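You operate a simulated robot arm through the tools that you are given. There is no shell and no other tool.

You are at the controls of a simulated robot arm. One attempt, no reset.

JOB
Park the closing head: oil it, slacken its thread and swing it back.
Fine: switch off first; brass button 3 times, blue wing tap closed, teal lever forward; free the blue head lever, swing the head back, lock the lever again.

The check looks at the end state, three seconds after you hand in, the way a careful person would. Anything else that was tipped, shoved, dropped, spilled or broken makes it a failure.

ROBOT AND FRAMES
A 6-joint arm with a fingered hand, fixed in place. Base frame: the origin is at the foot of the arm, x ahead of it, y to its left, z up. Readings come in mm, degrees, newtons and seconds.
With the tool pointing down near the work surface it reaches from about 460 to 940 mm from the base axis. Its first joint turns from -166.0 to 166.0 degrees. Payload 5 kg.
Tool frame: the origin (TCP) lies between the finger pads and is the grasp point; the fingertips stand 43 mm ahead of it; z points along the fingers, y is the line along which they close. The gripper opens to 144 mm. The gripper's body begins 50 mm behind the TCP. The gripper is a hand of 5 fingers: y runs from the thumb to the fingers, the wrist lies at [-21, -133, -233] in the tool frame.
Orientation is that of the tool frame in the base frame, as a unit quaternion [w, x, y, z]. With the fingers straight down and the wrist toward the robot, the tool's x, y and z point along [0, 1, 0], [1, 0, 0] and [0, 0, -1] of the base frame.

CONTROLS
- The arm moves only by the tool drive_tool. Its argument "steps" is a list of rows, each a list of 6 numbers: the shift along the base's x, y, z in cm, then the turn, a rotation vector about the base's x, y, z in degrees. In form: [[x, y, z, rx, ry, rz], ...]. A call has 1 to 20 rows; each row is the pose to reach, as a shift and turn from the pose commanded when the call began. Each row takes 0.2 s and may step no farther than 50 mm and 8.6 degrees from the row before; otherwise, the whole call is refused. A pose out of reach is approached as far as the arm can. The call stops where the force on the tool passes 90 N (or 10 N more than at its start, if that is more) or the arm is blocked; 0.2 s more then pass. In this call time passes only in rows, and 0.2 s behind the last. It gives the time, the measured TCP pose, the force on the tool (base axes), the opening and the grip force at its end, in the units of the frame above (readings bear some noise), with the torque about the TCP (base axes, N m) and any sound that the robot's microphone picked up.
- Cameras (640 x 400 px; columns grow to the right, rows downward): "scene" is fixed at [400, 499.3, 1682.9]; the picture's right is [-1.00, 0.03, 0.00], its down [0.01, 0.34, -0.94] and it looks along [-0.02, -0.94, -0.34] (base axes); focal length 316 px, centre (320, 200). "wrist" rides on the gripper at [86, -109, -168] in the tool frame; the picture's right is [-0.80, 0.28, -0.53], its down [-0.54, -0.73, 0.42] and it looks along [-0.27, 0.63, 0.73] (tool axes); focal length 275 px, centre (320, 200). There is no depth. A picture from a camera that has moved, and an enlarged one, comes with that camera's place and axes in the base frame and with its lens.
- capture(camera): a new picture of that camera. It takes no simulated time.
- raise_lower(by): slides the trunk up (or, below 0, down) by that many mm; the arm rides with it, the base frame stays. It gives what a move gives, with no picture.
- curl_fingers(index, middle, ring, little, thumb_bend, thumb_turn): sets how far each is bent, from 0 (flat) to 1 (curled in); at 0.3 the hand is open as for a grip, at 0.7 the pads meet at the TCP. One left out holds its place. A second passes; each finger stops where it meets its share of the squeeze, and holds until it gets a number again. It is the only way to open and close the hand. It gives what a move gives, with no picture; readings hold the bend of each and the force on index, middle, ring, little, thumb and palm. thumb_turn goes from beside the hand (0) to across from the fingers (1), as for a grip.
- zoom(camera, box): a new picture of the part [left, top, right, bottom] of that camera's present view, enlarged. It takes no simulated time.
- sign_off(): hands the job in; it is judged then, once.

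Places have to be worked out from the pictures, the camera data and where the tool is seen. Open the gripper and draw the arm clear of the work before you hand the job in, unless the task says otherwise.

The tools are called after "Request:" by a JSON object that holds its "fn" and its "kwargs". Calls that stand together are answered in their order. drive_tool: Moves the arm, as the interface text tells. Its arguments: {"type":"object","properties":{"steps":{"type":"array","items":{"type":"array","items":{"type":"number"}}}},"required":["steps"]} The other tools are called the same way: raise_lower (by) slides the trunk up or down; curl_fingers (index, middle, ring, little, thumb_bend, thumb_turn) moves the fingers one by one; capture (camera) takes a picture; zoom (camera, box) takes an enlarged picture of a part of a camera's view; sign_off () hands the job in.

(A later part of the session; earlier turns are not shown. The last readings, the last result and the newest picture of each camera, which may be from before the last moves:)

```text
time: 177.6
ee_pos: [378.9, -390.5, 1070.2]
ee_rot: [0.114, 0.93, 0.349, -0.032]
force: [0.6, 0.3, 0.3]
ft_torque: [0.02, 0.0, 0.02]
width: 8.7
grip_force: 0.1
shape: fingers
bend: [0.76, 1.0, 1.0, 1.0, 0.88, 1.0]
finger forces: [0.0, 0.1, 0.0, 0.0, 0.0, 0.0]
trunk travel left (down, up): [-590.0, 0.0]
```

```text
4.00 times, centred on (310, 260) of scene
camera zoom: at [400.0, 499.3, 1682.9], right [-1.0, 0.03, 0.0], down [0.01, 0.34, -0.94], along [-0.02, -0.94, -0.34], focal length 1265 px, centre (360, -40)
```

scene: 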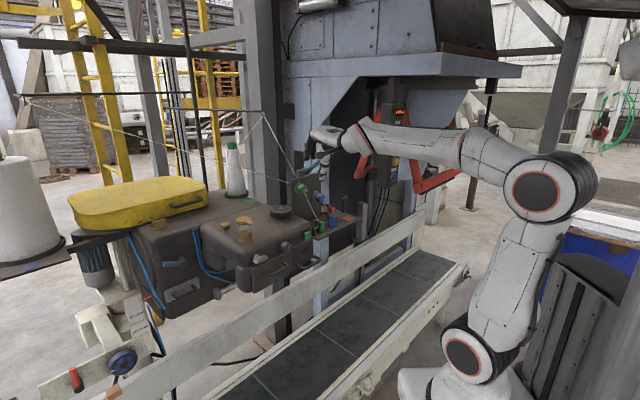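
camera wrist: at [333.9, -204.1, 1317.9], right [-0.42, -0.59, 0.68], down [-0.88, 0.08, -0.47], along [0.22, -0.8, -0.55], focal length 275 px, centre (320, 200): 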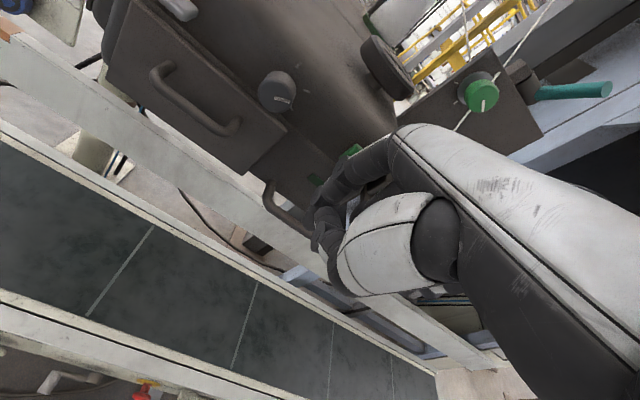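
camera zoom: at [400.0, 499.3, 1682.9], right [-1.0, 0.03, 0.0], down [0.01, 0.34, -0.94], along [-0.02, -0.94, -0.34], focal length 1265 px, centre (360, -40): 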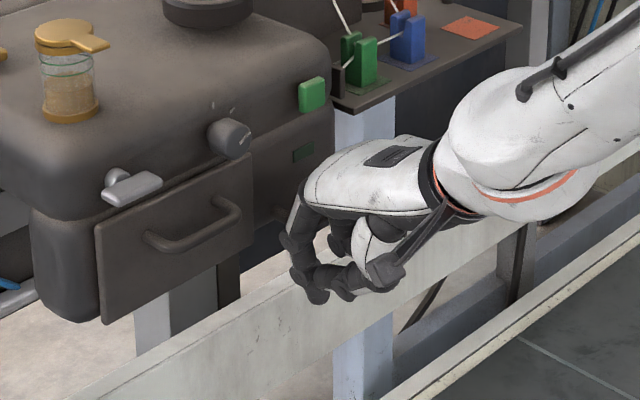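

The head moved back with almost no force. The plate, oil cup and thread table all shifted together, so the whole head swings about the column on the left. I'll keep pushing the handle along that arc slowly, turning the hand with it.

Request:
{"fn": "drive_tool", "kwargs": {"steps": [[-0.1, -1.5, 0, 0, 0, 1.2], [-0.3, -3, 0, 0, 0, 2.5], [-0.4, -4.5, 0, 0, 0, 3.7], [-0.6, -6, 0, 0, 0, 5], [-0.8, -7.5, 0, 0, 0, 6.2], [-0.9, -9, 0, 0, 0, 7.5], [-1.1, -10.5, 0, 0, 0, 8.7], [-1.3, -11.9, 0, 0, 0, 10]]}}

Request:
{"fn": "capture", "kwargs": {"camera": "scene"}}

Request:
{"fn": "zoom", "kwargs": {"camera": "scene", "box": [140, 160, 380, 310]}}

```text
time: 179.3
ee_pos: [365.6, -508.7, 1068.5]
ee_rot: [0.118, 0.895, 0.43, -0.021]
force: [-0.2, 0.3, -0.4]
ft_torque: [-0.01, -0.03, 0.02]
width: 8.6
grip_force: 0.1
shape: fingers
bend: [0.76, 1.0, 1.0, 1.0, 0.88, 1.0]
finger forces: [0.0, 0.1, 0.0, 0.1, 0.0, 0.0]
out of reach, approached as far as the arm can: row 3, 4
trunk travel left (down, up): [-590.0, 0.0]
```

```text
taken
```

scene: 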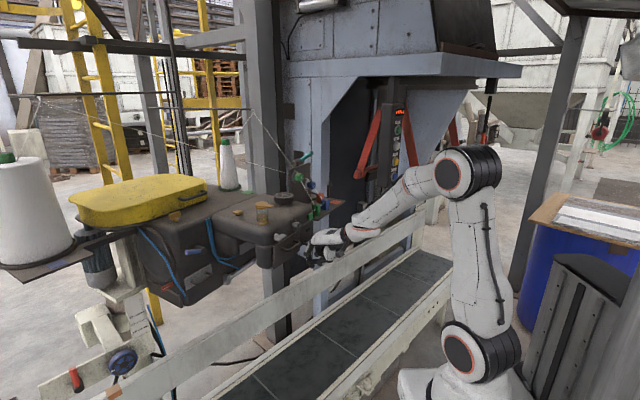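

```text
2.67 times, centred on (260, 235) of scene
camera zoom: at [400.0, 499.3, 1682.9], right [-1.0, 0.03, 0.0], down [0.01, 0.34, -0.94], along [-0.02, -0.94, -0.34], focal length 843 px, centre (480, 107)
```

zoom: 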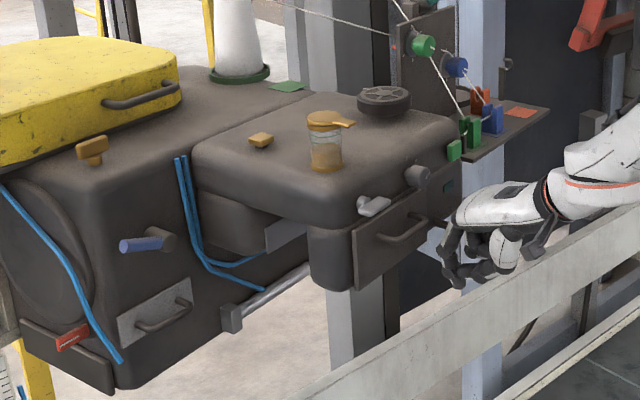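

The whole head, with its thread stand, swings back smoothly, about 14° so far. I'll keep following the arc.

Request:
{"fn": "drive_tool", "kwargs": {"steps": [[0.1, -1.6, 0, 0, 0, 1.2], [0.3, -3.2, 0, 0, 0, 2.5], [0.5, -4.8, 0, 0, 0, 3.7], [0.8, -6.4, 0, 0, 0, 5], [1, -8, 0, 0, 0, 6.2], [1.2, -9.6, 0, 0, 0, 7.5], [1.5, -11.2, 0, 0, 0, 8.7], [1.7, -12.8, 0, 0, 0, 10]]}}

Request:
{"fn": "capture", "kwargs": {"camera": "scene"}}

Request:
{"fn": "zoom", "kwargs": {"camera": "scene", "box": [140, 140, 380, 290]}}

```text
time: 181.2
ee_pos: [386.1, -636.7, 1067.9]
ee_rot: [0.116, 0.855, 0.505, -0.011]
force: [-0.1, -1.0, -0.4]
ft_torque: [0.01, 0.0, -0.01]
width: 8.6
grip_force: 0.1
shape: fingers
bend: [0.76, 1.0, 1.0, 1.0, 0.88, 1.0]
finger forces: [0.1, 0.1, 0.0, 0.0, 0.1, 0.1]
trunk travel left (down, up): [-590.0, 0.0]
```

```text
taken
```

scene: 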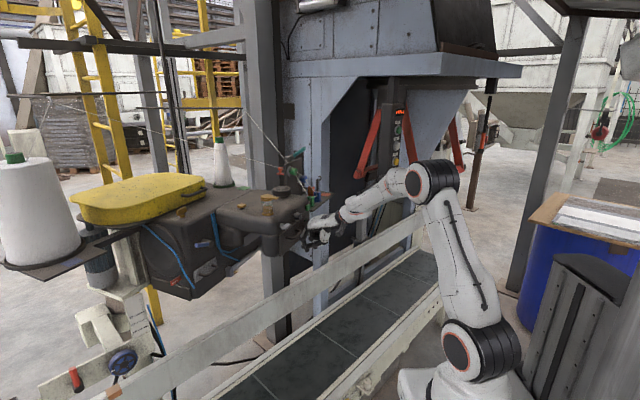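

```text
2.67 times, centred on (260, 215) of scene
camera zoom: at [400.0, 499.3, 1682.9], right [-1.0, 0.03, 0.0], down [0.01, 0.34, -0.94], along [-0.02, -0.94, -0.34], focal length 843 px, centre (480, 160)
```

zoom: 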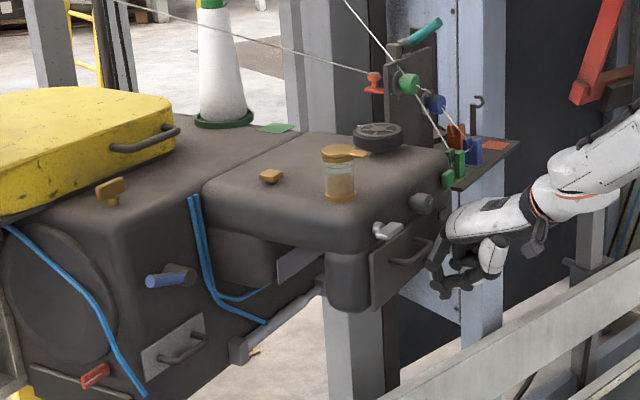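

Request:
{"fn": "drive_tool", "kwargs": {"steps": [[0.3, -1.5, 0, 0, 0, 1.2], [0.7, -3, 0, 0, 0, 2.5], [1.1, -4.5, 0, 0, 0, 3.7], [1.5, -6, 0, 0, 0, 5], [2, -7.6, 0, 0, 0, 6.2], [2.4, -9.1, 0, 0, 0, 7.5], [2.9, -10.6, 0, 0, 0, 8.7], [3.5, -12.1, 0, 0, 0, 10]]}}

Request:
{"fn": "capture", "kwargs": {"camera": "scene"}}

Request:
{"fn": "zoom", "kwargs": {"camera": "scene", "box": [140, 130, 380, 280]}}

Request:
{"fn": "capture", "kwargs": {"camera": "wrist"}}

```text
time: 182.7
ee_pos: [397.2, -719.9, 1067.7]
ee_rot: [0.111, 0.812, 0.573, -0.007]
force: [-52.6, 50.2, 14.5]
ft_torque: [-1.85, -2.25, 1.84]
width: 8.4
grip_force: 37.1
shape: fingers
bend: [0.75, 1.0, 1.0, 1.0, 0.88, 1.0]
finger forces: [46.1, 24.2, 4.6, 0.1, 0.0, 0.1]
trunk travel left (down, up): [-590.0, 0.0]
stopped in row 7: the force on the tool passed its limit at 104 N (the readings are from after the stop); the commanded pose is now the measured one
```

```text
taken
```

scene: 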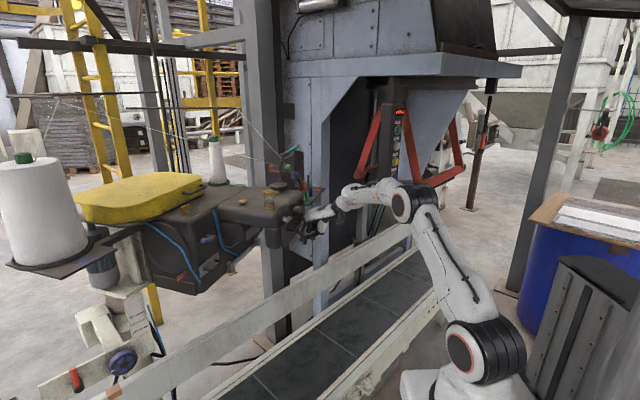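

```text
2.67 times, centred on (260, 205) of scene
camera zoom: at [400.0, 499.3, 1682.9], right [-1.0, 0.03, 0.0], down [0.01, 0.34, -0.94], along [-0.02, -0.94, -0.34], focal length 843 px, centre (480, 187)
```

zoom: 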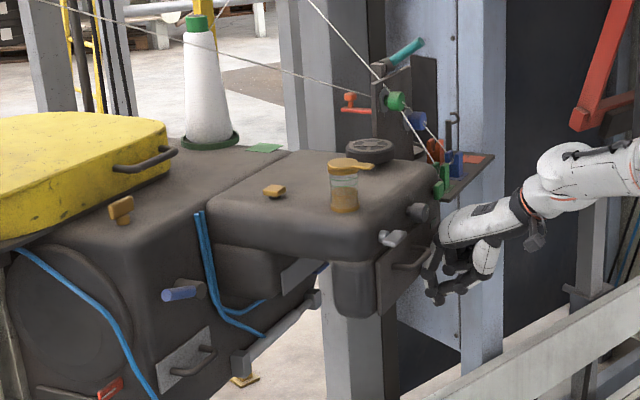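

```text
taken
camera wrist: at [305.8, -574.5, 1200.4], right [-0.07, -0.73, 0.68], down [-0.81, -0.35, -0.46], along [0.58, -0.59, -0.57], focal length 275 px, centre (320, 200)
```

wrist: 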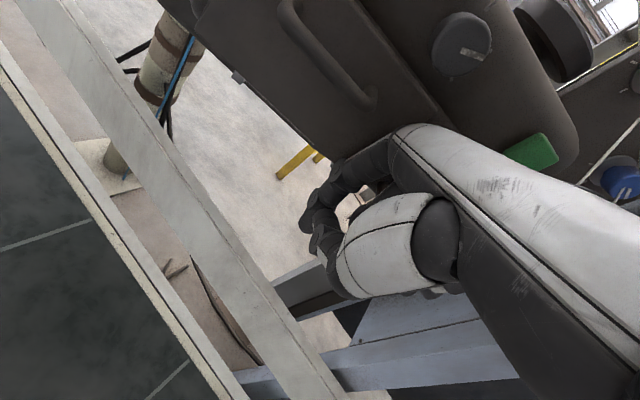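

The head resisted firmly (over 90 N) after about 25–30°, so it's at a stop. I'll back off slightly and check that nothing is jammed against the post.

Request:
{"fn": "drive_tool", "kwargs": {"steps": [[-0.8, 0.9, 0, 0, 0, 0], [-2, 2, 0, 0, 0, 0]]}}

Request:
{"fn": "zoom", "kwargs": {"camera": "scene", "box": [270, 130, 350, 200]}}

Request:
{"fn": "zoom", "kwargs": {"camera": "scene", "box": [80, 180, 240, 310]}}

Request:
{"fn": "zoom", "kwargs": {"camera": "scene", "box": [250, 180, 330, 250]}}

```text
time: 183.3
ee_pos: [386.0, -707.7, 1064.7]
ee_rot: [0.112, 0.815, 0.569, -0.005]
force: [-1.2, 0.8, 0.4]
ft_torque: [0.02, -0.08, -0.03]
width: 8.8
grip_force: 0.0
shape: fingers
bend: [0.76, 1.0, 1.0, 1.0, 0.88, 1.0]
finger forces: [0.0, 0.0, 0.0, 0.0, 0.0, 0.1]
trunk travel left (down, up): [-590.0, 0.0]
```

```text
5.71 times, centred on (310, 165) of scene
camera zoom: at [400.0, 499.3, 1682.9], right [-1.0, 0.03, 0.0], down [0.01, 0.34, -0.94], along [-0.02, -0.94, -0.34], focal length 1807 px, centre (377, 400)
```

zoom: 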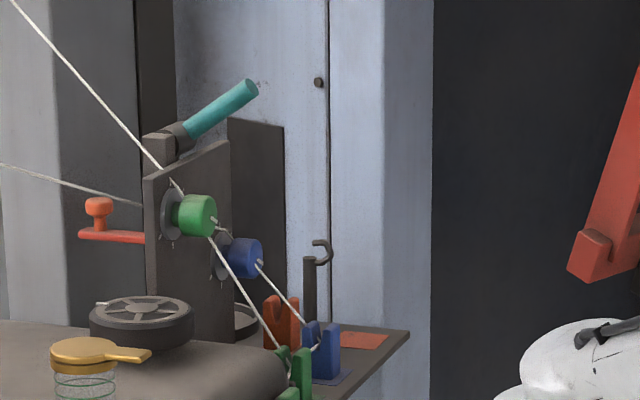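

```text
3.08 times, centred on (160, 245) of scene
camera zoom: at [400.0, 499.3, 1682.9], right [-1.0, 0.03, 0.0], down [0.01, 0.34, -0.94], along [-0.02, -0.94, -0.34], focal length 973 px, centre (812, 62)
```

zoom: 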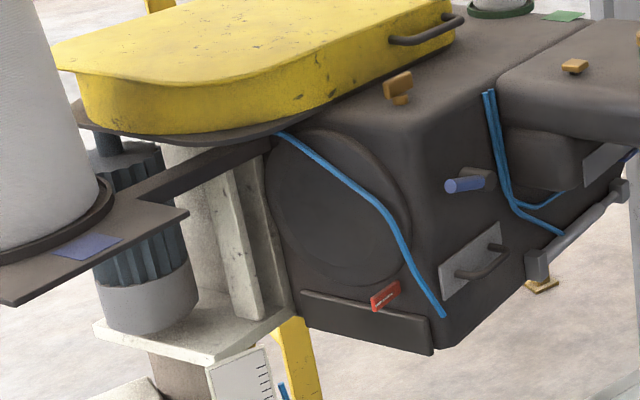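

```text
5.71 times, centred on (290, 215) of scene
camera zoom: at [400.0, 499.3, 1682.9], right [-1.0, 0.03, 0.0], down [0.01, 0.34, -0.94], along [-0.02, -0.94, -0.34], focal length 1807 px, centre (491, 114)
```

zoom: 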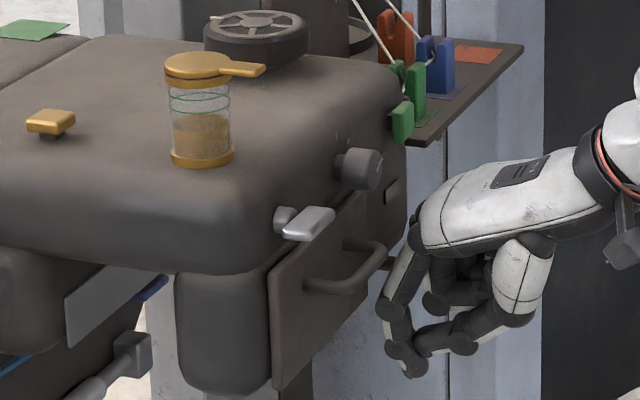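

Nothing is jammed, and there's clear space behind, so that's the swing's own stop, about 28–30°. I'll push once more gently to make sure it rests fully back.

Request:
{"fn": "drive_tool", "kwargs": {"steps": [[0.5, -0.6, 0, 0, 0, 0], [1, -1.2, 0, 0, 0, 0], [1.4, -1.5, 0, 0, 0, 0]]}}

Request:
{"fn": "zoom", "kwargs": {"camera": "scene", "box": [250, 180, 330, 250]}}

```text
time: 184.1
ee_pos: [395.6, -720.6, 1064.3]
ee_rot: [0.11, 0.814, 0.571, -0.006]
force: [-27.3, 21.1, 4.5]
ft_torque: [-0.61, -1.22, 0.99]
width: 8.8
grip_force: 17.0
shape: fingers
bend: [0.75, 1.0, 1.0, 1.0, 0.88, 1.0]
finger forces: [26.8, 7.7, 0.0, 0.1, 0.1, 0.0]
trunk travel left (down, up): [-590.0, 0.0]
```

```text
5.71 times, centred on (290, 215) of scene
camera zoom: at [400.0, 499.3, 1682.9], right [-1.0, 0.03, 0.0], down [0.01, 0.34, -0.94], along [-0.02, -0.94, -0.34], focal length 1807 px, centre (491, 114)
```

zoom: 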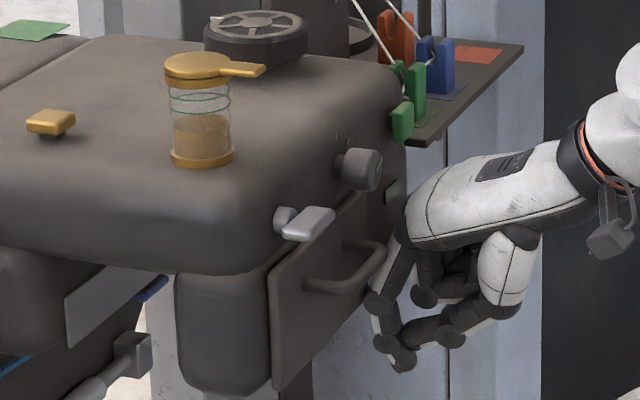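

The head is firmly at its back stop. Now the lever must be locked again. It has moved with the head to about (767,-554,1156), its rod pointing left. I'll retreat from the handle toward the front-left.

Request:
{"fn": "drive_tool", "kwargs": {"steps": [[-2.8, 1.1, 0, 0, 0, 0], [-5.6, 2.1, 0, 0, 0, 0], [-7.5, 5, 0, 0, 0, -3], [-7.8, 9.5, 0, 0, 0, -7], [-6.8, 14, 0, 0, 0, -11], [-4.8, 18, 0, 0, 0, -15], [-2, 22, 0, 0, 0, -19], [1, 25.5, 0, 0, 0, -22], [4, 29, 0, 0, 0, -25], [7.5, 32, 0, 0, 0, -25], [11, 35, 0, 0, 0, -25]]}}

Request:
{"fn": "capture", "kwargs": {"camera": "scene"}}

Request:
{"fn": "capture", "kwargs": {"camera": "wrist"}}

```text
time: 186.7
ee_pos: [557.5, -377.1, 1097.3]
ee_rot: [0.257, 0.759, 0.585, -0.124]
force: [0.4, 0.6, 0.5]
ft_torque: [-0.05, 0.04, -0.02]
width: 8.8
grip_force: 0.1
shape: fingers
bend: [0.76, 1.0, 1.0, 1.0, 0.88, 1.0]
finger forces: [0.0, 0.0, 0.0, 0.1, 0.1, 0.0]
out of reach, approached as far as the arm can: row 9, 10
trunk travel left (down, up): [-590.0, 0.0]
stopped in row 11: the arm was blocked; the commanded pose is now the measured one
```

```text
taken
```

scene: 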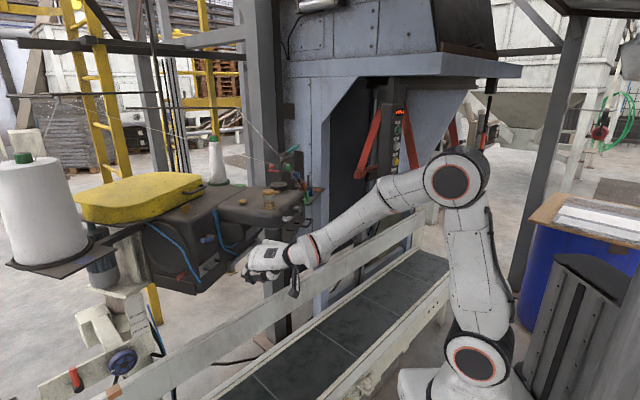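

```text
taken
camera wrist: at [458.9, -195.6, 1170.2], right [-0.02, -0.42, 0.91], down [-0.8, -0.54, -0.27], along [0.6, -0.73, -0.33], focal length 275 px, centre (320, 200)
```

wrist: 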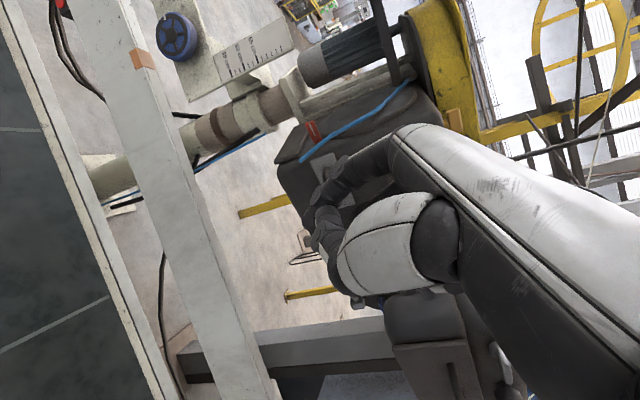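

The arm stopped in an awkward pose with no contact force. I'll look closely before moving.

Request:
{"fn": "zoom", "kwargs": {"camera": "scene", "box": [200, 190, 360, 310]}}

Request:
{"fn": "zoom", "kwargs": {"camera": "wrist", "box": [240, 100, 480, 340]}}

```text
3.33 times, centred on (280, 250) of scene
camera zoom: at [400.0, 499.3, 1682.9], right [-1.0, 0.03, 0.0], down [0.01, 0.34, -0.94], along [-0.02, -0.94, -0.34], focal length 1054 px, centre (453, 33)
```

zoom: 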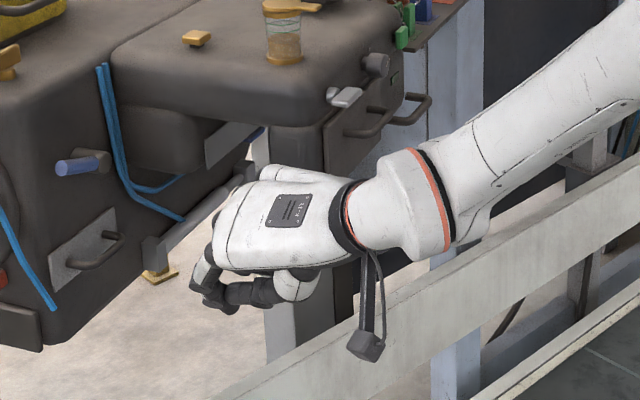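

```text
1.67 times, centred on (360, 220) of wrist
camera zoom: at [458.9, -195.6, 1170.2], right [-0.02, -0.42, 0.91], down [-0.8, -0.54, -0.27], along [0.6, -0.73, -0.33], focal length 459 px, centre (253, 167)
```

zoom: 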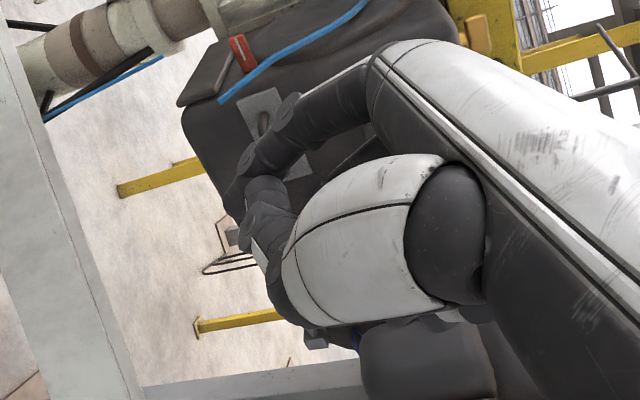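

Nothing is touching. I'll untwist the hand back to the natural posture while drawing away from the machine.

Request:
{"fn": "drive_tool", "kwargs": {"steps": [[-0.7, 1.4, 0.8, 4.8, -0.5, -4.9], [-1.4, 2.8, 1.6, 9.6, -1, -9.8], [-2.1, 4.2, 2.4, 14.4, -1.5, -14.7], [-2.8, 5.6, 3.2, 19.1, -2, -19.5], [-3.5, 7, 4, 23.9, -2.4, -24.4], [-4.2, 8.5, 4.8, 28.7, -2.9, -29.3], [-5, 10, 5.5, 33.5, -3.4, -34.2]]}}

Request:
{"fn": "capture", "kwargs": {"camera": "scene"}}

```text
time: 188.3
ee_pos: [508.7, -278.0, 1155.1]
ee_rot: [0.0, 0.94, 0.34, 0.001]
force: [-0.6, -0.2, 0.0]
ft_torque: [-0.02, 0.03, 0.0]
width: 8.8
grip_force: 0.0
shape: fingers
bend: [0.76, 1.0, 1.0, 1.0, 0.88, 1.0]
finger forces: [0.0, 0.0, 0.0, 0.0, 0.1, 0.0]
trunk travel left (down, up): [-590.0, 0.0]
```

```text
taken
```

scene: 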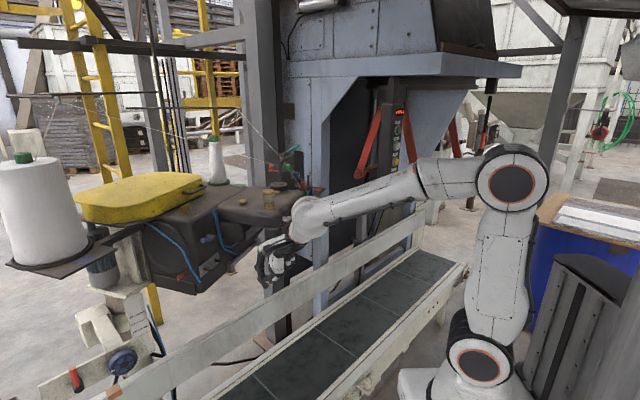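

Back to normal. Now I'll shape the pointing finger, lower the trunk, and tilt the finger up to nearly horizontal in free space, so it can act as a pin under the lever.

Request:
{"fn": "curl_fingers", "kwargs": {"index": 0.34, "middle": 1, "ring": 1, "little": 1, "thumb_bend": 1}}

Request:
{"fn": "raise_lower", "kwargs": {"by": -350}}

Request:
{"fn": "drive_tool", "kwargs": {"steps": [[1, -0.6, 2.8, -5.8, -4.9, 0], [2, -1.3, 5.6, -11.6, -9.7, 0], [3, -2, 8.5, -17.4, -14.6, 0], [4, -2.8, 11.3, -23.2, -19.4, 0], [5, -3.6, 14.1, -29, -24.3, 0], [6, -4.4, 17, -34.7, -29.1, 0], [7, -5.3, 19.8, -40.5, -34, 0], [8, -6.2, 22.6, -46.3, -38.8, 0], [9.1, -7.2, 25.5, -52.1, -43.7, 0]]}}

Request:
{"fn": "capture", "kwargs": {"camera": "wrist"}}

Request:
{"fn": "capture", "kwargs": {"camera": "scene"}}

```text
time: 189.3
ee_pos: [509.9, -276.7, 1153.1]
ee_rot: [0.001, 0.94, 0.341, 0.0]
force: [0.3, 0.7, 0.6]
ft_torque: [-0.02, 0.0, -0.02]
width: 39.9
grip_force: 0.0
shape: fingers
bend: [0.33, 1.0, 1.0, 1.0, 0.96, 1.0]
finger forces: [0.0, 0.1, 0.1, 0.1, 0.1, 0.0]
trunk travel left (down, up): [-590.0, 0.0]
```

```text
time: 192.7
ee_pos: [509.3, -275.9, 805.8]
ee_rot: [0.0, 0.94, 0.341, 0.0]
force: [0.4, -0.4, 1.2]
ft_torque: [-0.01, -0.03, -0.02]
width: 39.8
grip_force: 0.1
shape: fingers
bend: [0.33, 1.0, 1.0, 1.0, 0.96, 1.0]
finger forces: [0.1, 0.1, 0.0, 0.0, 0.1, 0.1]
trunk travel left (down, up): [-240.0, 350.0]
```

```text
time: 194.7
ee_pos: [600.2, -349.8, 1059.3]
ee_rot: [0.526, 0.779, 0.283, 0.192]
force: [0.5, -0.2, 0.5]
ft_torque: [0.04, 0.07, -0.01]
width: 40.1
grip_force: 0.1
shape: fingers
bend: [0.32, 1.0, 1.0, 1.0, 0.96, 1.0]
finger forces: [0.1, 0.0, 0.0, 0.1, 0.0, 0.0]
trunk travel left (down, up): [-240.0, 350.0]
```

```text
taken
camera wrist: at [539.8, -144.1, 1023.4], right [-0.86, -0.21, 0.46], down [-0.34, -0.44, -0.83], along [0.38, -0.87, 0.31], focal length 275 px, centre (320, 200)
```

wrist: 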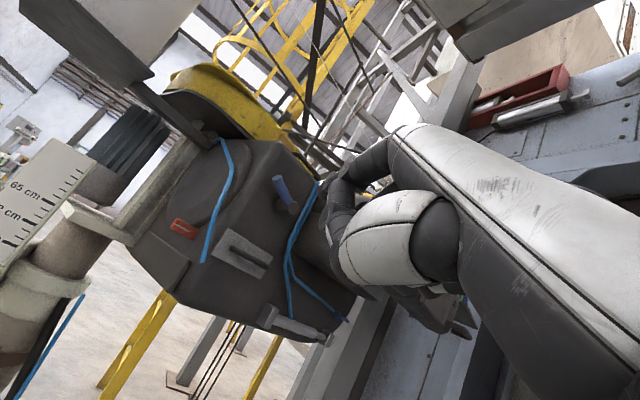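

```text
taken
```

scene: 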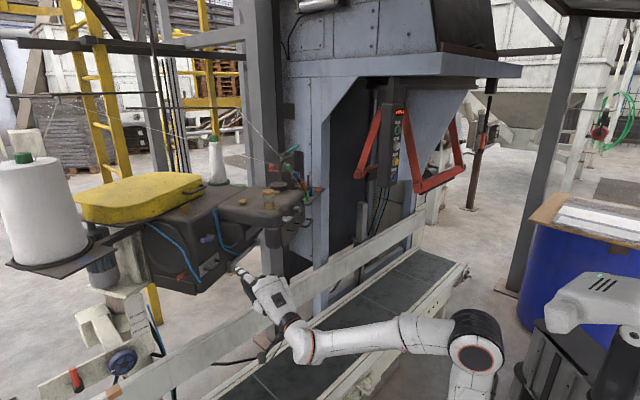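

The pose is good, and the lever is visible. I'll zoom to measure it from both cameras.

Request:
{"fn": "zoom", "kwargs": {"camera": "wrist", "box": [220, 140, 360, 280]}}

Request:
{"fn": "zoom", "kwargs": {"camera": "scene", "box": [170, 210, 270, 300]}}

```text
2.86 times, centred on (290, 210) of wrist
camera zoom: at [539.8, -144.1, 1023.4], right [-0.86, -0.21, 0.46], down [-0.34, -0.44, -0.83], along [0.38, -0.87, 0.31], focal length 786 px, centre (406, 171)
```

zoom: 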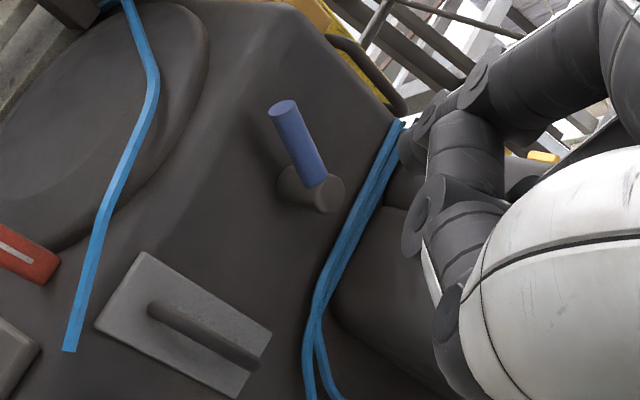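

```text
4.44 times, centred on (220, 255) of scene
camera zoom: at [400.0, 499.3, 1682.9], right [-1.0, 0.03, 0.0], down [0.01, 0.34, -0.94], along [-0.02, -0.94, -0.34], focal length 1405 px, centre (764, -44)
```

zoom: 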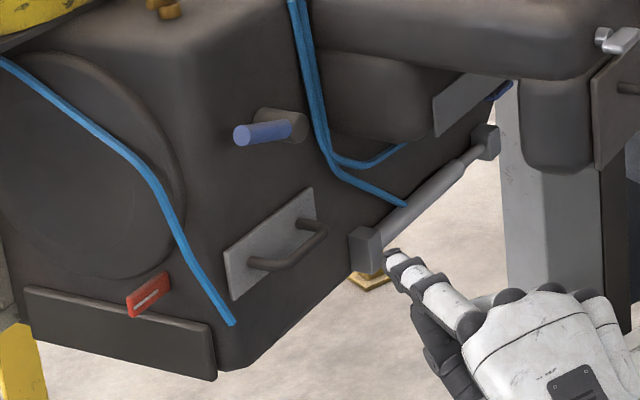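

The lever's rod runs from about (771,-574,1144) to (790,-519,1166). The finger will go underneath it, well above the plate handle at z≈1035. I'll advance most of the way and look.

Request:
{"fn": "drive_tool", "kwargs": {"steps": [[3, -3.1, 0, 0, 0, 0], [6, -6.2, 0, 0, 0, 0], [9, -9.3, 0, 0, 0, 0], [11.5, -12, 0, 0, 0, 0]]}}

Request:
{"fn": "zoom", "kwargs": {"camera": "wrist", "box": [240, 140, 380, 280]}}

Request:
{"fn": "zoom", "kwargs": {"camera": "scene", "box": [170, 210, 270, 300]}}

```text
time: 195.7
ee_pos: [714.7, -471.8, 1057.2]
ee_rot: [0.525, 0.779, 0.283, 0.193]
force: [-0.6, 0.3, -0.4]
ft_torque: [-0.02, 0.03, 0.02]
width: 39.7
grip_force: 0.1
shape: fingers
bend: [0.32, 1.0, 1.0, 1.0, 0.96, 1.0]
finger forces: [0.0, 0.1, 0.1, 0.0, 0.1, 0.0]
trunk travel left (down, up): [-240.0, 350.0]
```

```text
2.86 times, centred on (310, 210) of wrist
camera zoom: at [654.1, -265.3, 1020.4], right [-0.86, -0.21, 0.46], down [-0.34, -0.44, -0.83], along [0.38, -0.87, 0.31], focal length 786 px, centre (349, 171)
```

zoom: 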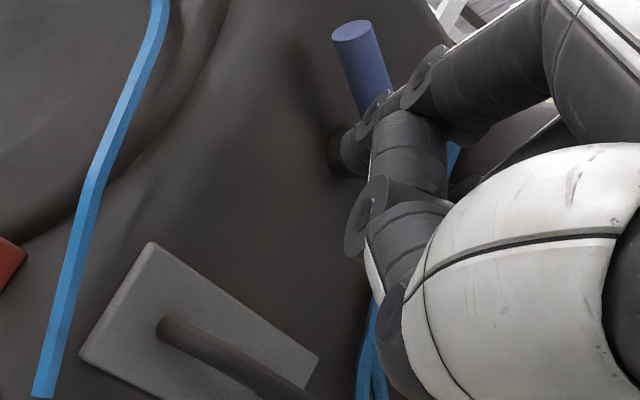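

```text
4.44 times, centred on (220, 255) of scene
camera zoom: at [400.0, 499.3, 1682.9], right [-1.0, 0.03, 0.0], down [0.01, 0.34, -0.94], along [-0.02, -0.94, -0.34], focal length 1405 px, centre (764, -44)
```

zoom: 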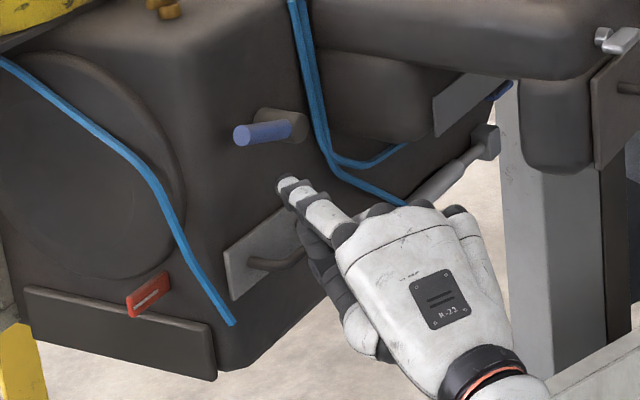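

Request:
{"fn": "drive_tool", "kwargs": {"steps": [[1.2, -1.4, 0, 0, 0, 0], [2.4, -2.8, 0, 0, 0, 0]]}}

Request:
{"fn": "zoom", "kwargs": {"camera": "wrist", "box": [260, 100, 400, 240]}}

Request:
{"fn": "zoom", "kwargs": {"camera": "scene", "box": [180, 215, 250, 275]}}

```text
time: 196.3
ee_pos: [740.9, -496.4, 1057.4]
ee_rot: [0.526, 0.778, 0.283, 0.193]
force: [-0.3, 0.5, 0.2]
ft_torque: [0.0, -0.01, 0.03]
width: 39.9
grip_force: 0.0
shape: fingers
bend: [0.32, 1.0, 1.0, 1.0, 0.96, 1.0]
finger forces: [0.0, 0.0, 0.0, 0.1, 0.0, 0.1]
trunk travel left (down, up): [-240.0, 350.0]
```

```text
2.86 times, centred on (330, 170) of wrist
camera zoom: at [679.5, -290.8, 1020.5], right [-0.86, -0.21, 0.46], down [-0.34, -0.44, -0.83], along [0.38, -0.87, 0.31], focal length 786 px, centre (291, 286)
```

zoom: 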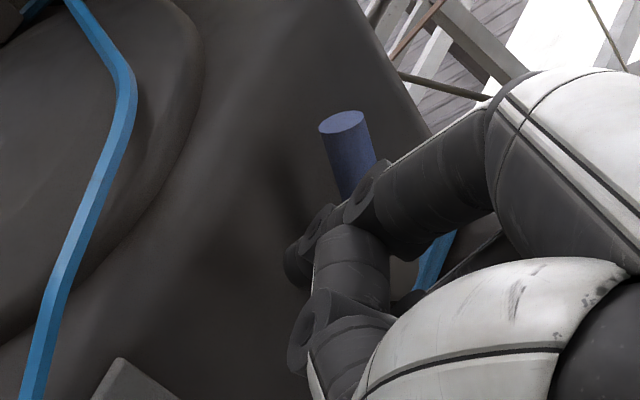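

```text
6.67 times, centred on (215, 245) of scene
camera zoom: at [400.0, 499.3, 1682.9], right [-1.0, 0.03, 0.0], down [0.01, 0.34, -0.94], along [-0.02, -0.94, -0.34], focal length 2108 px, centre (1020, -100)
```

zoom: 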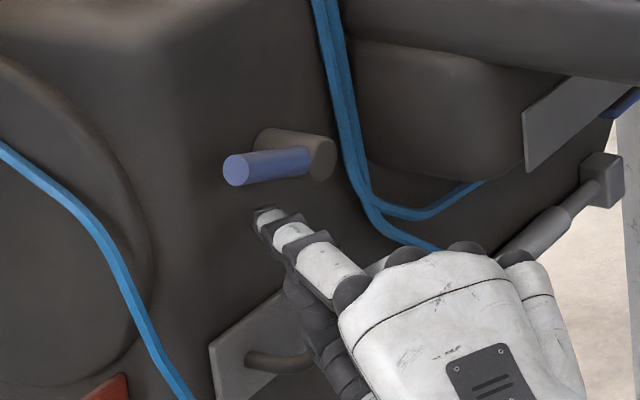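

The fingertip is underneath the rod. I'll raise it and watch for contact.

Request:
{"fn": "drive_tool", "kwargs": {"steps": [[0, 0, 0.7, 0, 0, 0], [0, 0, 1.4, 0, 0, 0], [0, 0, 2.0, 0, 0, 0]]}}

Request:
{"fn": "zoom", "kwargs": {"camera": "scene", "box": [180, 215, 250, 275]}}

Request:
{"fn": "zoom", "kwargs": {"camera": "wrist", "box": [260, 100, 400, 240]}}

```text
time: 197.1
ee_pos: [738.5, -495.8, 1076.6]
ee_rot: [0.525, 0.78, 0.282, 0.191]
force: [-1.7, 1.0, -3.8]
ft_torque: [0.08, 0.07, 0.0]
width: 39.6
grip_force: 1.6
shape: fingers
bend: [0.33, 1.0, 1.0, 1.0, 0.96, 1.0]
finger forces: [3.6, 0.0, 0.0, 0.0, 0.1, 0.0]
trunk travel left (down, up): [-240.0, 350.0]
```

```text
6.67 times, centred on (215, 245) of scene
camera zoom: at [400.0, 499.3, 1682.9], right [-1.0, 0.03, 0.0], down [0.01, 0.34, -0.94], along [-0.02, -0.94, -0.34], focal length 2108 px, centre (1020, -100)
```

zoom: 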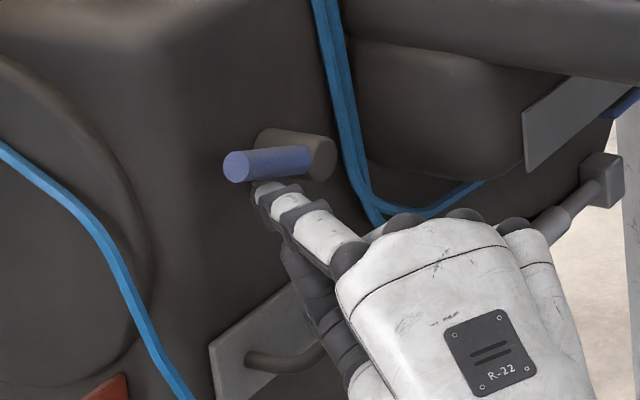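

```text
2.86 times, centred on (330, 170) of wrist
camera zoom: at [678.4, -290.0, 1040.3], right [-0.86, -0.21, 0.46], down [-0.34, -0.44, -0.83], along [0.38, -0.87, 0.31], focal length 786 px, centre (291, 286)
```

zoom: 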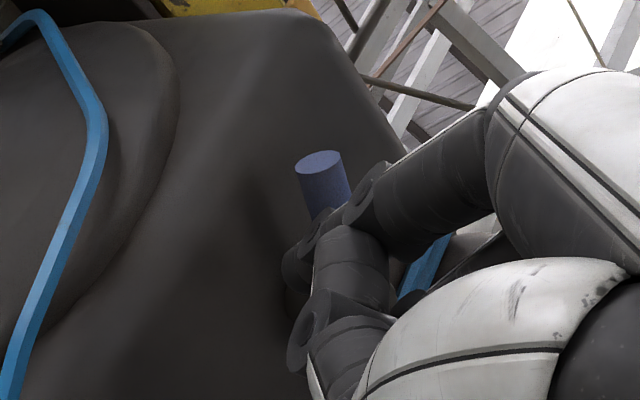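

The rod is resting on the finger. I'll follow its arc: up, then gradually right.

Request:
{"fn": "drive_tool", "kwargs": {"steps": [[0, -0.1, 0.8, 0, 0, 0], [-0.1, -0.25, 1.65, 0, 0, 0], [-0.2, -0.6, 2.4, 0, 0, 0], [-0.36, -1.03, 3.1, 0, 0, 0]]}}

Request:
{"fn": "zoom", "kwargs": {"camera": "scene", "box": [180, 205, 250, 265]}}

Request:
{"fn": "zoom", "kwargs": {"camera": "wrist", "box": [260, 100, 400, 240]}}

```text
time: 198.1
ee_pos: [736.0, -507.8, 1109.8]
ee_rot: [0.526, 0.779, 0.282, 0.192]
force: [-0.3, 1.6, -1.5]
ft_torque: [-0.01, 0.14, 0.15]
width: 39.3
grip_force: 1.1
shape: fingers
bend: [0.33, 1.0, 1.0, 1.0, 0.96, 1.0]
finger forces: [2.1, 0.0, 0.0, 0.0, 0.0, 0.0]
trunk travel left (down, up): [-240.0, 350.0]
```

```text
6.67 times, centred on (215, 235) of scene
camera zoom: at [400.0, 499.3, 1682.9], right [-1.0, 0.03, 0.0], down [0.01, 0.34, -0.94], along [-0.02, -0.94, -0.34], focal length 2108 px, centre (1020, -33)
```

zoom: 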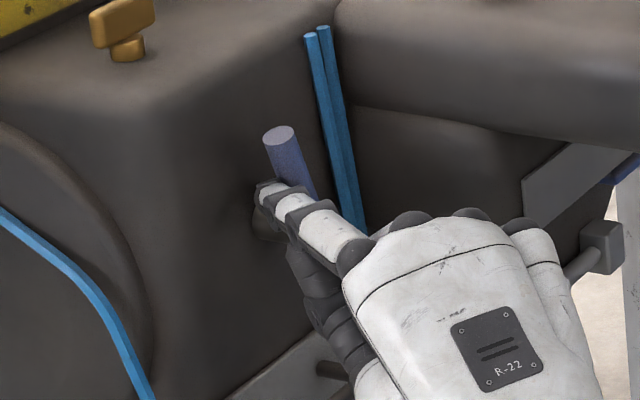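

```text
2.86 times, centred on (330, 170) of wrist
camera zoom: at [674.8, -301.5, 1073.0], right [-0.86, -0.21, 0.46], down [-0.34, -0.44, -0.83], along [0.38, -0.87, 0.31], focal length 786 px, centre (291, 286)
```

zoom: 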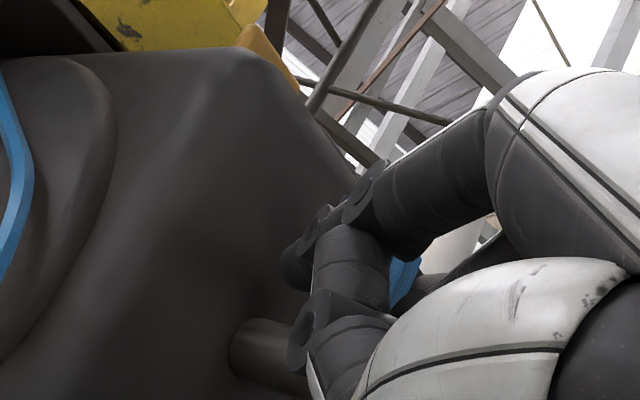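

The rod is nearly upright, about 25–30° to go. I'll continue right with a little more lift until it meets its stop.

Request:
{"fn": "drive_tool", "kwargs": {"steps": [[-0.2, -0.6, 0.5, 0, 0, 0], [-0.42, -1.2, 1.0, 0, 0, 0], [-0.67, -1.9, 1.3, 0, 0, 0], [-0.85, -2.4, 1.3, 0, 0, 0]]}}

Request:
{"fn": "zoom", "kwargs": {"camera": "scene", "box": [180, 205, 250, 265]}}

```text
time: 199.1
ee_pos: [728.5, -526.5, 1125.6]
ee_rot: [0.526, 0.778, 0.285, 0.191]
force: [3.4, 31.4, -7.8]
ft_torque: [-1.36, 0.51, 1.61]
width: 37.8
grip_force: 12.2
shape: fingers
bend: [0.35, 1.0, 1.0, 1.0, 0.96, 1.0]
finger forces: [25.4, 0.1, 0.0, 0.1, 0.1, 0.0]
trunk travel left (down, up): [-240.0, 350.0]
```

```text
6.67 times, centred on (215, 235) of scene
camera zoom: at [400.0, 499.3, 1682.9], right [-1.0, 0.03, 0.0], down [0.01, 0.34, -0.94], along [-0.02, -0.94, -0.34], focal length 2108 px, centre (1020, -33)
```

zoom: 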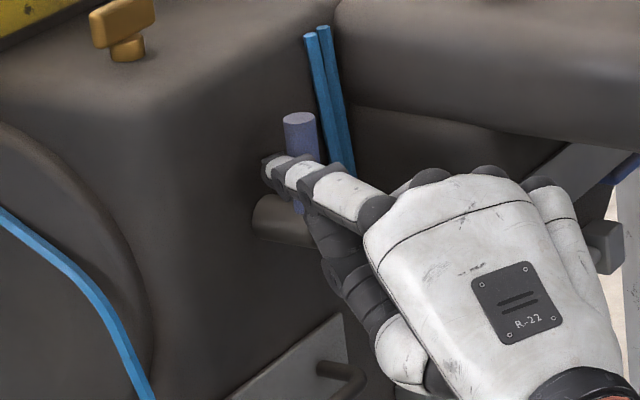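

The lever is upright and firmly at its stop (31 N), so it's locked. I'll back off to the left and withdraw.

Request:
{"fn": "drive_tool", "kwargs": {"steps": [[0.4, 1.2, 0, 0, 0, 0], [0.3, 2.2, -0.5, 0, 0, 0], [-2.3, 5.3, -1, 0, 0, 0], [-5.3, 8.8, -1.5, 0, 0, 0], [-8.3, 12.4, -2, 0, 0, 0], [-11.3, 16, -2, 0, 0, 0]]}}

Request:
{"fn": "zoom", "kwargs": {"camera": "scene", "box": [100, 170, 340, 310]}}

Request:
{"fn": "capture", "kwargs": {"camera": "wrist"}}

```text
time: 200.5
ee_pos: [613.6, -371.9, 1103.2]
ee_rot: [0.526, 0.779, 0.282, 0.192]
force: [0.9, -1.6, -1.0]
ft_torque: [-0.04, -0.04, 0.02]
width: 40.3
grip_force: 0.1
shape: fingers
bend: [0.32, 1.0, 1.0, 1.0, 0.96, 1.0]
finger forces: [0.1, 0.1, 0.1, 0.0, 0.0, 0.0]
trunk travel left (down, up): [-240.0, 350.0]
```

```text
2.67 times, centred on (220, 240) of scene
camera zoom: at [400.0, 499.3, 1682.9], right [-1.0, 0.03, 0.0], down [0.01, 0.34, -0.94], along [-0.02, -0.94, -0.34], focal length 843 px, centre (587, 93)
```

zoom: 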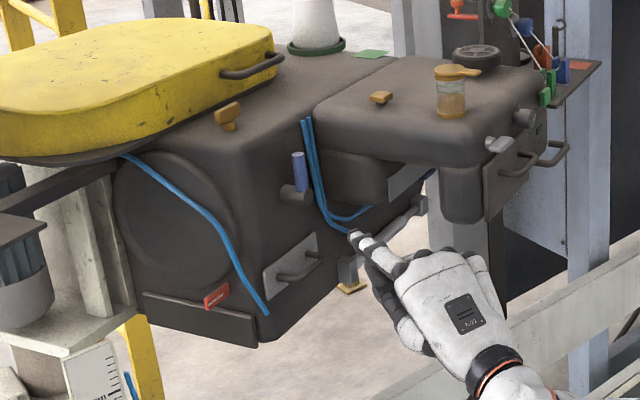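

```text
taken
camera wrist: at [552.6, -166.0, 1067.1], right [-0.86, -0.21, 0.46], down [-0.34, -0.44, -0.83], along [0.38, -0.87, 0.31], focal length 275 px, centre (320, 200)
```

wrist: 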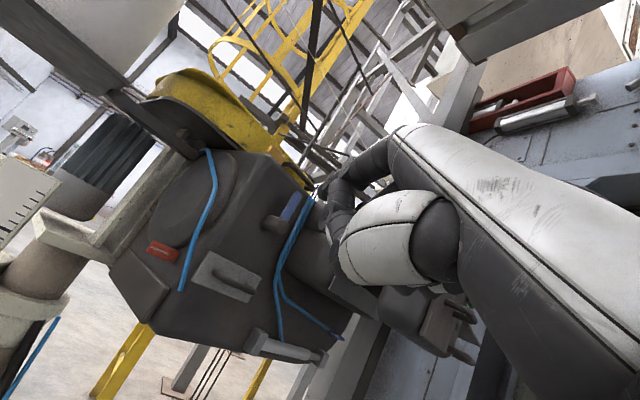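

The lever is up and the head remains back. I'll verify every element closely.

Request:
{"fn": "zoom", "kwargs": {"camera": "scene", "box": [240, 215, 290, 255]}}

Request:
{"fn": "zoom", "kwargs": {"camera": "scene", "box": [265, 140, 335, 200]}}

Request:
{"fn": "zoom", "kwargs": {"camera": "scene", "box": [270, 185, 330, 235]}}

Request:
{"fn": "zoom", "kwargs": {"camera": "wrist", "box": [220, 280, 380, 400]}}

```text
10.00 times, centred on (265, 235) of scene
camera zoom: at [400.0, 499.3, 1682.9], right [-1.0, 0.03, 0.0], down [0.01, 0.34, -0.94], along [-0.02, -0.94, -0.34], focal length 3162 px, centre (870, -150)
```

zoom: 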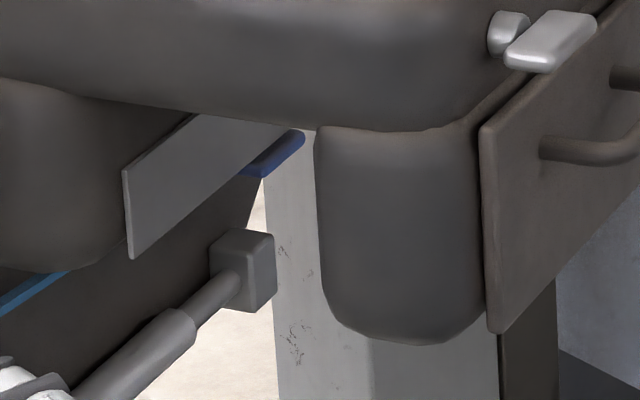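

```text
6.67 times, centred on (300, 170) of scene
camera zoom: at [400.0, 499.3, 1682.9], right [-1.0, 0.03, 0.0], down [0.01, 0.34, -0.94], along [-0.02, -0.94, -0.34], focal length 2108 px, centre (453, 400)
```

zoom: 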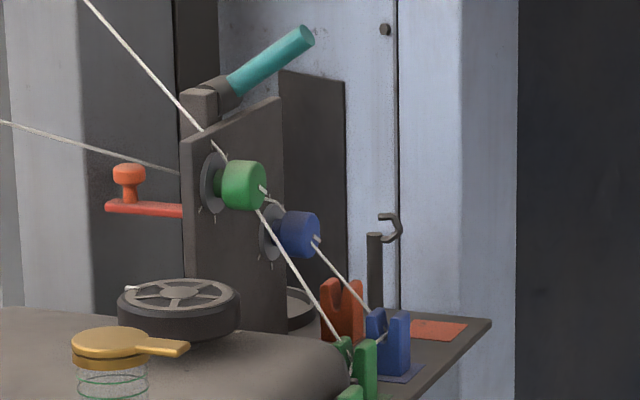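

```text
8.00 times, centred on (300, 210) of scene
camera zoom: at [400.0, 499.3, 1682.9], right [-1.0, 0.03, 0.0], down [0.01, 0.34, -0.94], along [-0.02, -0.94, -0.34], focal length 2529 px, centre (480, 120)
```

zoom: 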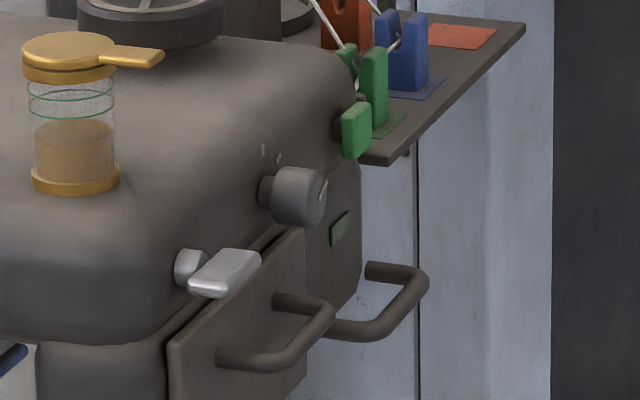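

```text
3.33 times, centred on (300, 340) of wrist
camera zoom: at [552.6, -166.0, 1067.1], right [-0.86, -0.21, 0.46], down [-0.34, -0.44, -0.83], along [0.38, -0.87, 0.31], focal length 918 px, centre (387, -267)
```

zoom: 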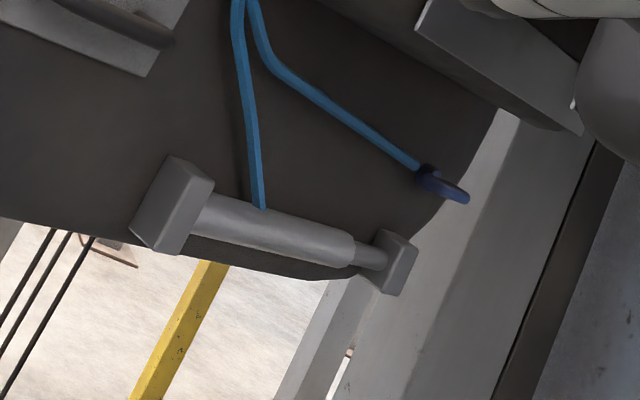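

All looks right: lamp dark, selector on its mark, teal lever forward, tap turned, head back. I'll check the head lever's angle up close.

Request:
{"fn": "zoom", "kwargs": {"camera": "scene", "box": [195, 215, 245, 255]}}

Request:
{"fn": "zoom", "kwargs": {"camera": "wrist", "box": [240, 170, 330, 250]}}

```text
10.00 times, centred on (220, 235) of scene
camera zoom: at [400.0, 499.3, 1682.9], right [-1.0, 0.03, 0.0], down [0.01, 0.34, -0.94], along [-0.02, -0.94, -0.34], focal length 3162 px, centre (1320, -150)
```

zoom: 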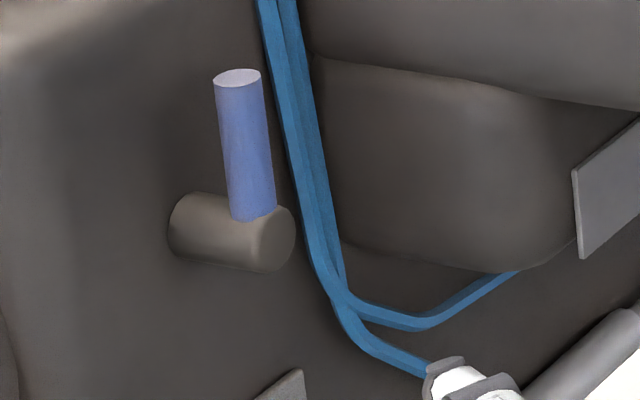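

```text
5.00 times, centred on (285, 210) of wrist
camera zoom: at [552.6, -166.0, 1067.1], right [-0.86, -0.21, 0.46], down [-0.34, -0.44, -0.83], along [0.38, -0.87, 0.31], focal length 1376 px, centre (495, 150)
```

zoom: 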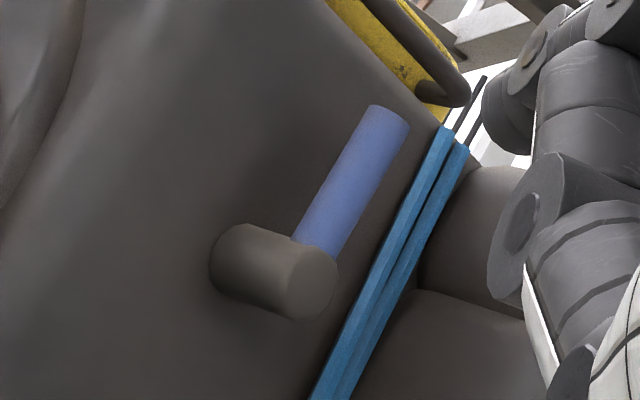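

The lever matches its original upright angle. Now I'll draw the arm clear: untilt the hand back to the natural posture away from the machine, then open it.

Request:
{"fn": "drive_tool", "kwargs": {"steps": [[-1, 1, -2.8, 5.8, 4.9, 0], [-2, 2, -5.6, 11.6, 9.7, 0], [-3, 3, -8.5, 17.4, 14.6, 0], [-4, 4, -11.3, 23.2, 19.4, 0], [-5, 5, -14.1, 29, 24.3, 0], [-6, 6, -17, 34.7, 29.1, 0], [-7, 7, -19.8, 40.5, 34, 0], [-8, 8.5, -22.6, 46.3, 38.8, 0], [-9.1, 10, -25.5, 52.1, 43.7, 0]]}}

Request:
{"fn": "curl_fingers", "kwargs": {"index": 0.3, "middle": 0.3, "ring": 0.3, "little": 0.3, "thumb_bend": 0.3, "thumb_turn": 1}}

Request:
{"fn": "raise_lower", "kwargs": {"by": 285}}

Request:
{"fn": "capture", "kwargs": {"camera": "scene"}}

```text
time: 202.5
ee_pos: [525.8, -264.0, 840.5]
ee_rot: [0.008, 0.941, 0.337, -0.002]
force: [-0.1, -0.2, -0.3]
ft_torque: [-0.02, -0.03, -0.01]
width: 40.4
grip_force: 0.1
shape: fingers
bend: [0.32, 1.0, 1.0, 1.0, 0.96, 1.0]
finger forces: [0.0, 0.1, 0.2, 0.0, 0.1, 0.0]
out of reach, approached as far as the arm can: row 9
trunk travel left (down, up): [-240.0, 350.0]
```

```text
time: 203.5
ee_pos: [527.0, -263.6, 840.6]
ee_rot: [0.009, 0.941, 0.338, -0.001]
force: [-0.1, 0.2, -0.4]
ft_torque: [0.01, 0.0, 0.03]
width: 149.2
grip_force: 0.1
shape: fingers
bend: [0.3, 0.3, 0.3, 0.3, 0.3, 0.98]
finger forces: [0.0, 0.0, 0.1, 0.0, 0.0, 0.1]
trunk travel left (down, up): [-240.0, 350.0]
```

```text
time: 206.4
ee_pos: [527.1, -263.9, 1125.2]
ee_rot: [0.009, 0.941, 0.338, -0.001]
force: [0.6, 0.1, -0.2]
ft_torque: [-0.01, -0.01, 0.0]
width: 149.2
grip_force: 0.0
shape: fingers
bend: [0.3, 0.3, 0.3, 0.3, 0.3, 0.98]
finger forces: [0.0, 0.0, 0.1, 0.0, 0.0, 0.1]
trunk travel left (down, up): [-525.0, 65.0]
```

```text
taken
```

scene: 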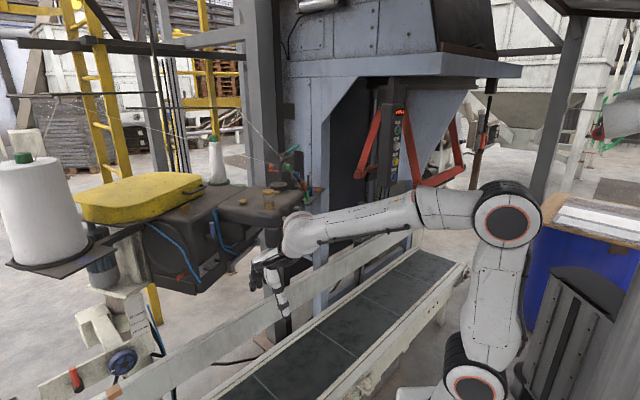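

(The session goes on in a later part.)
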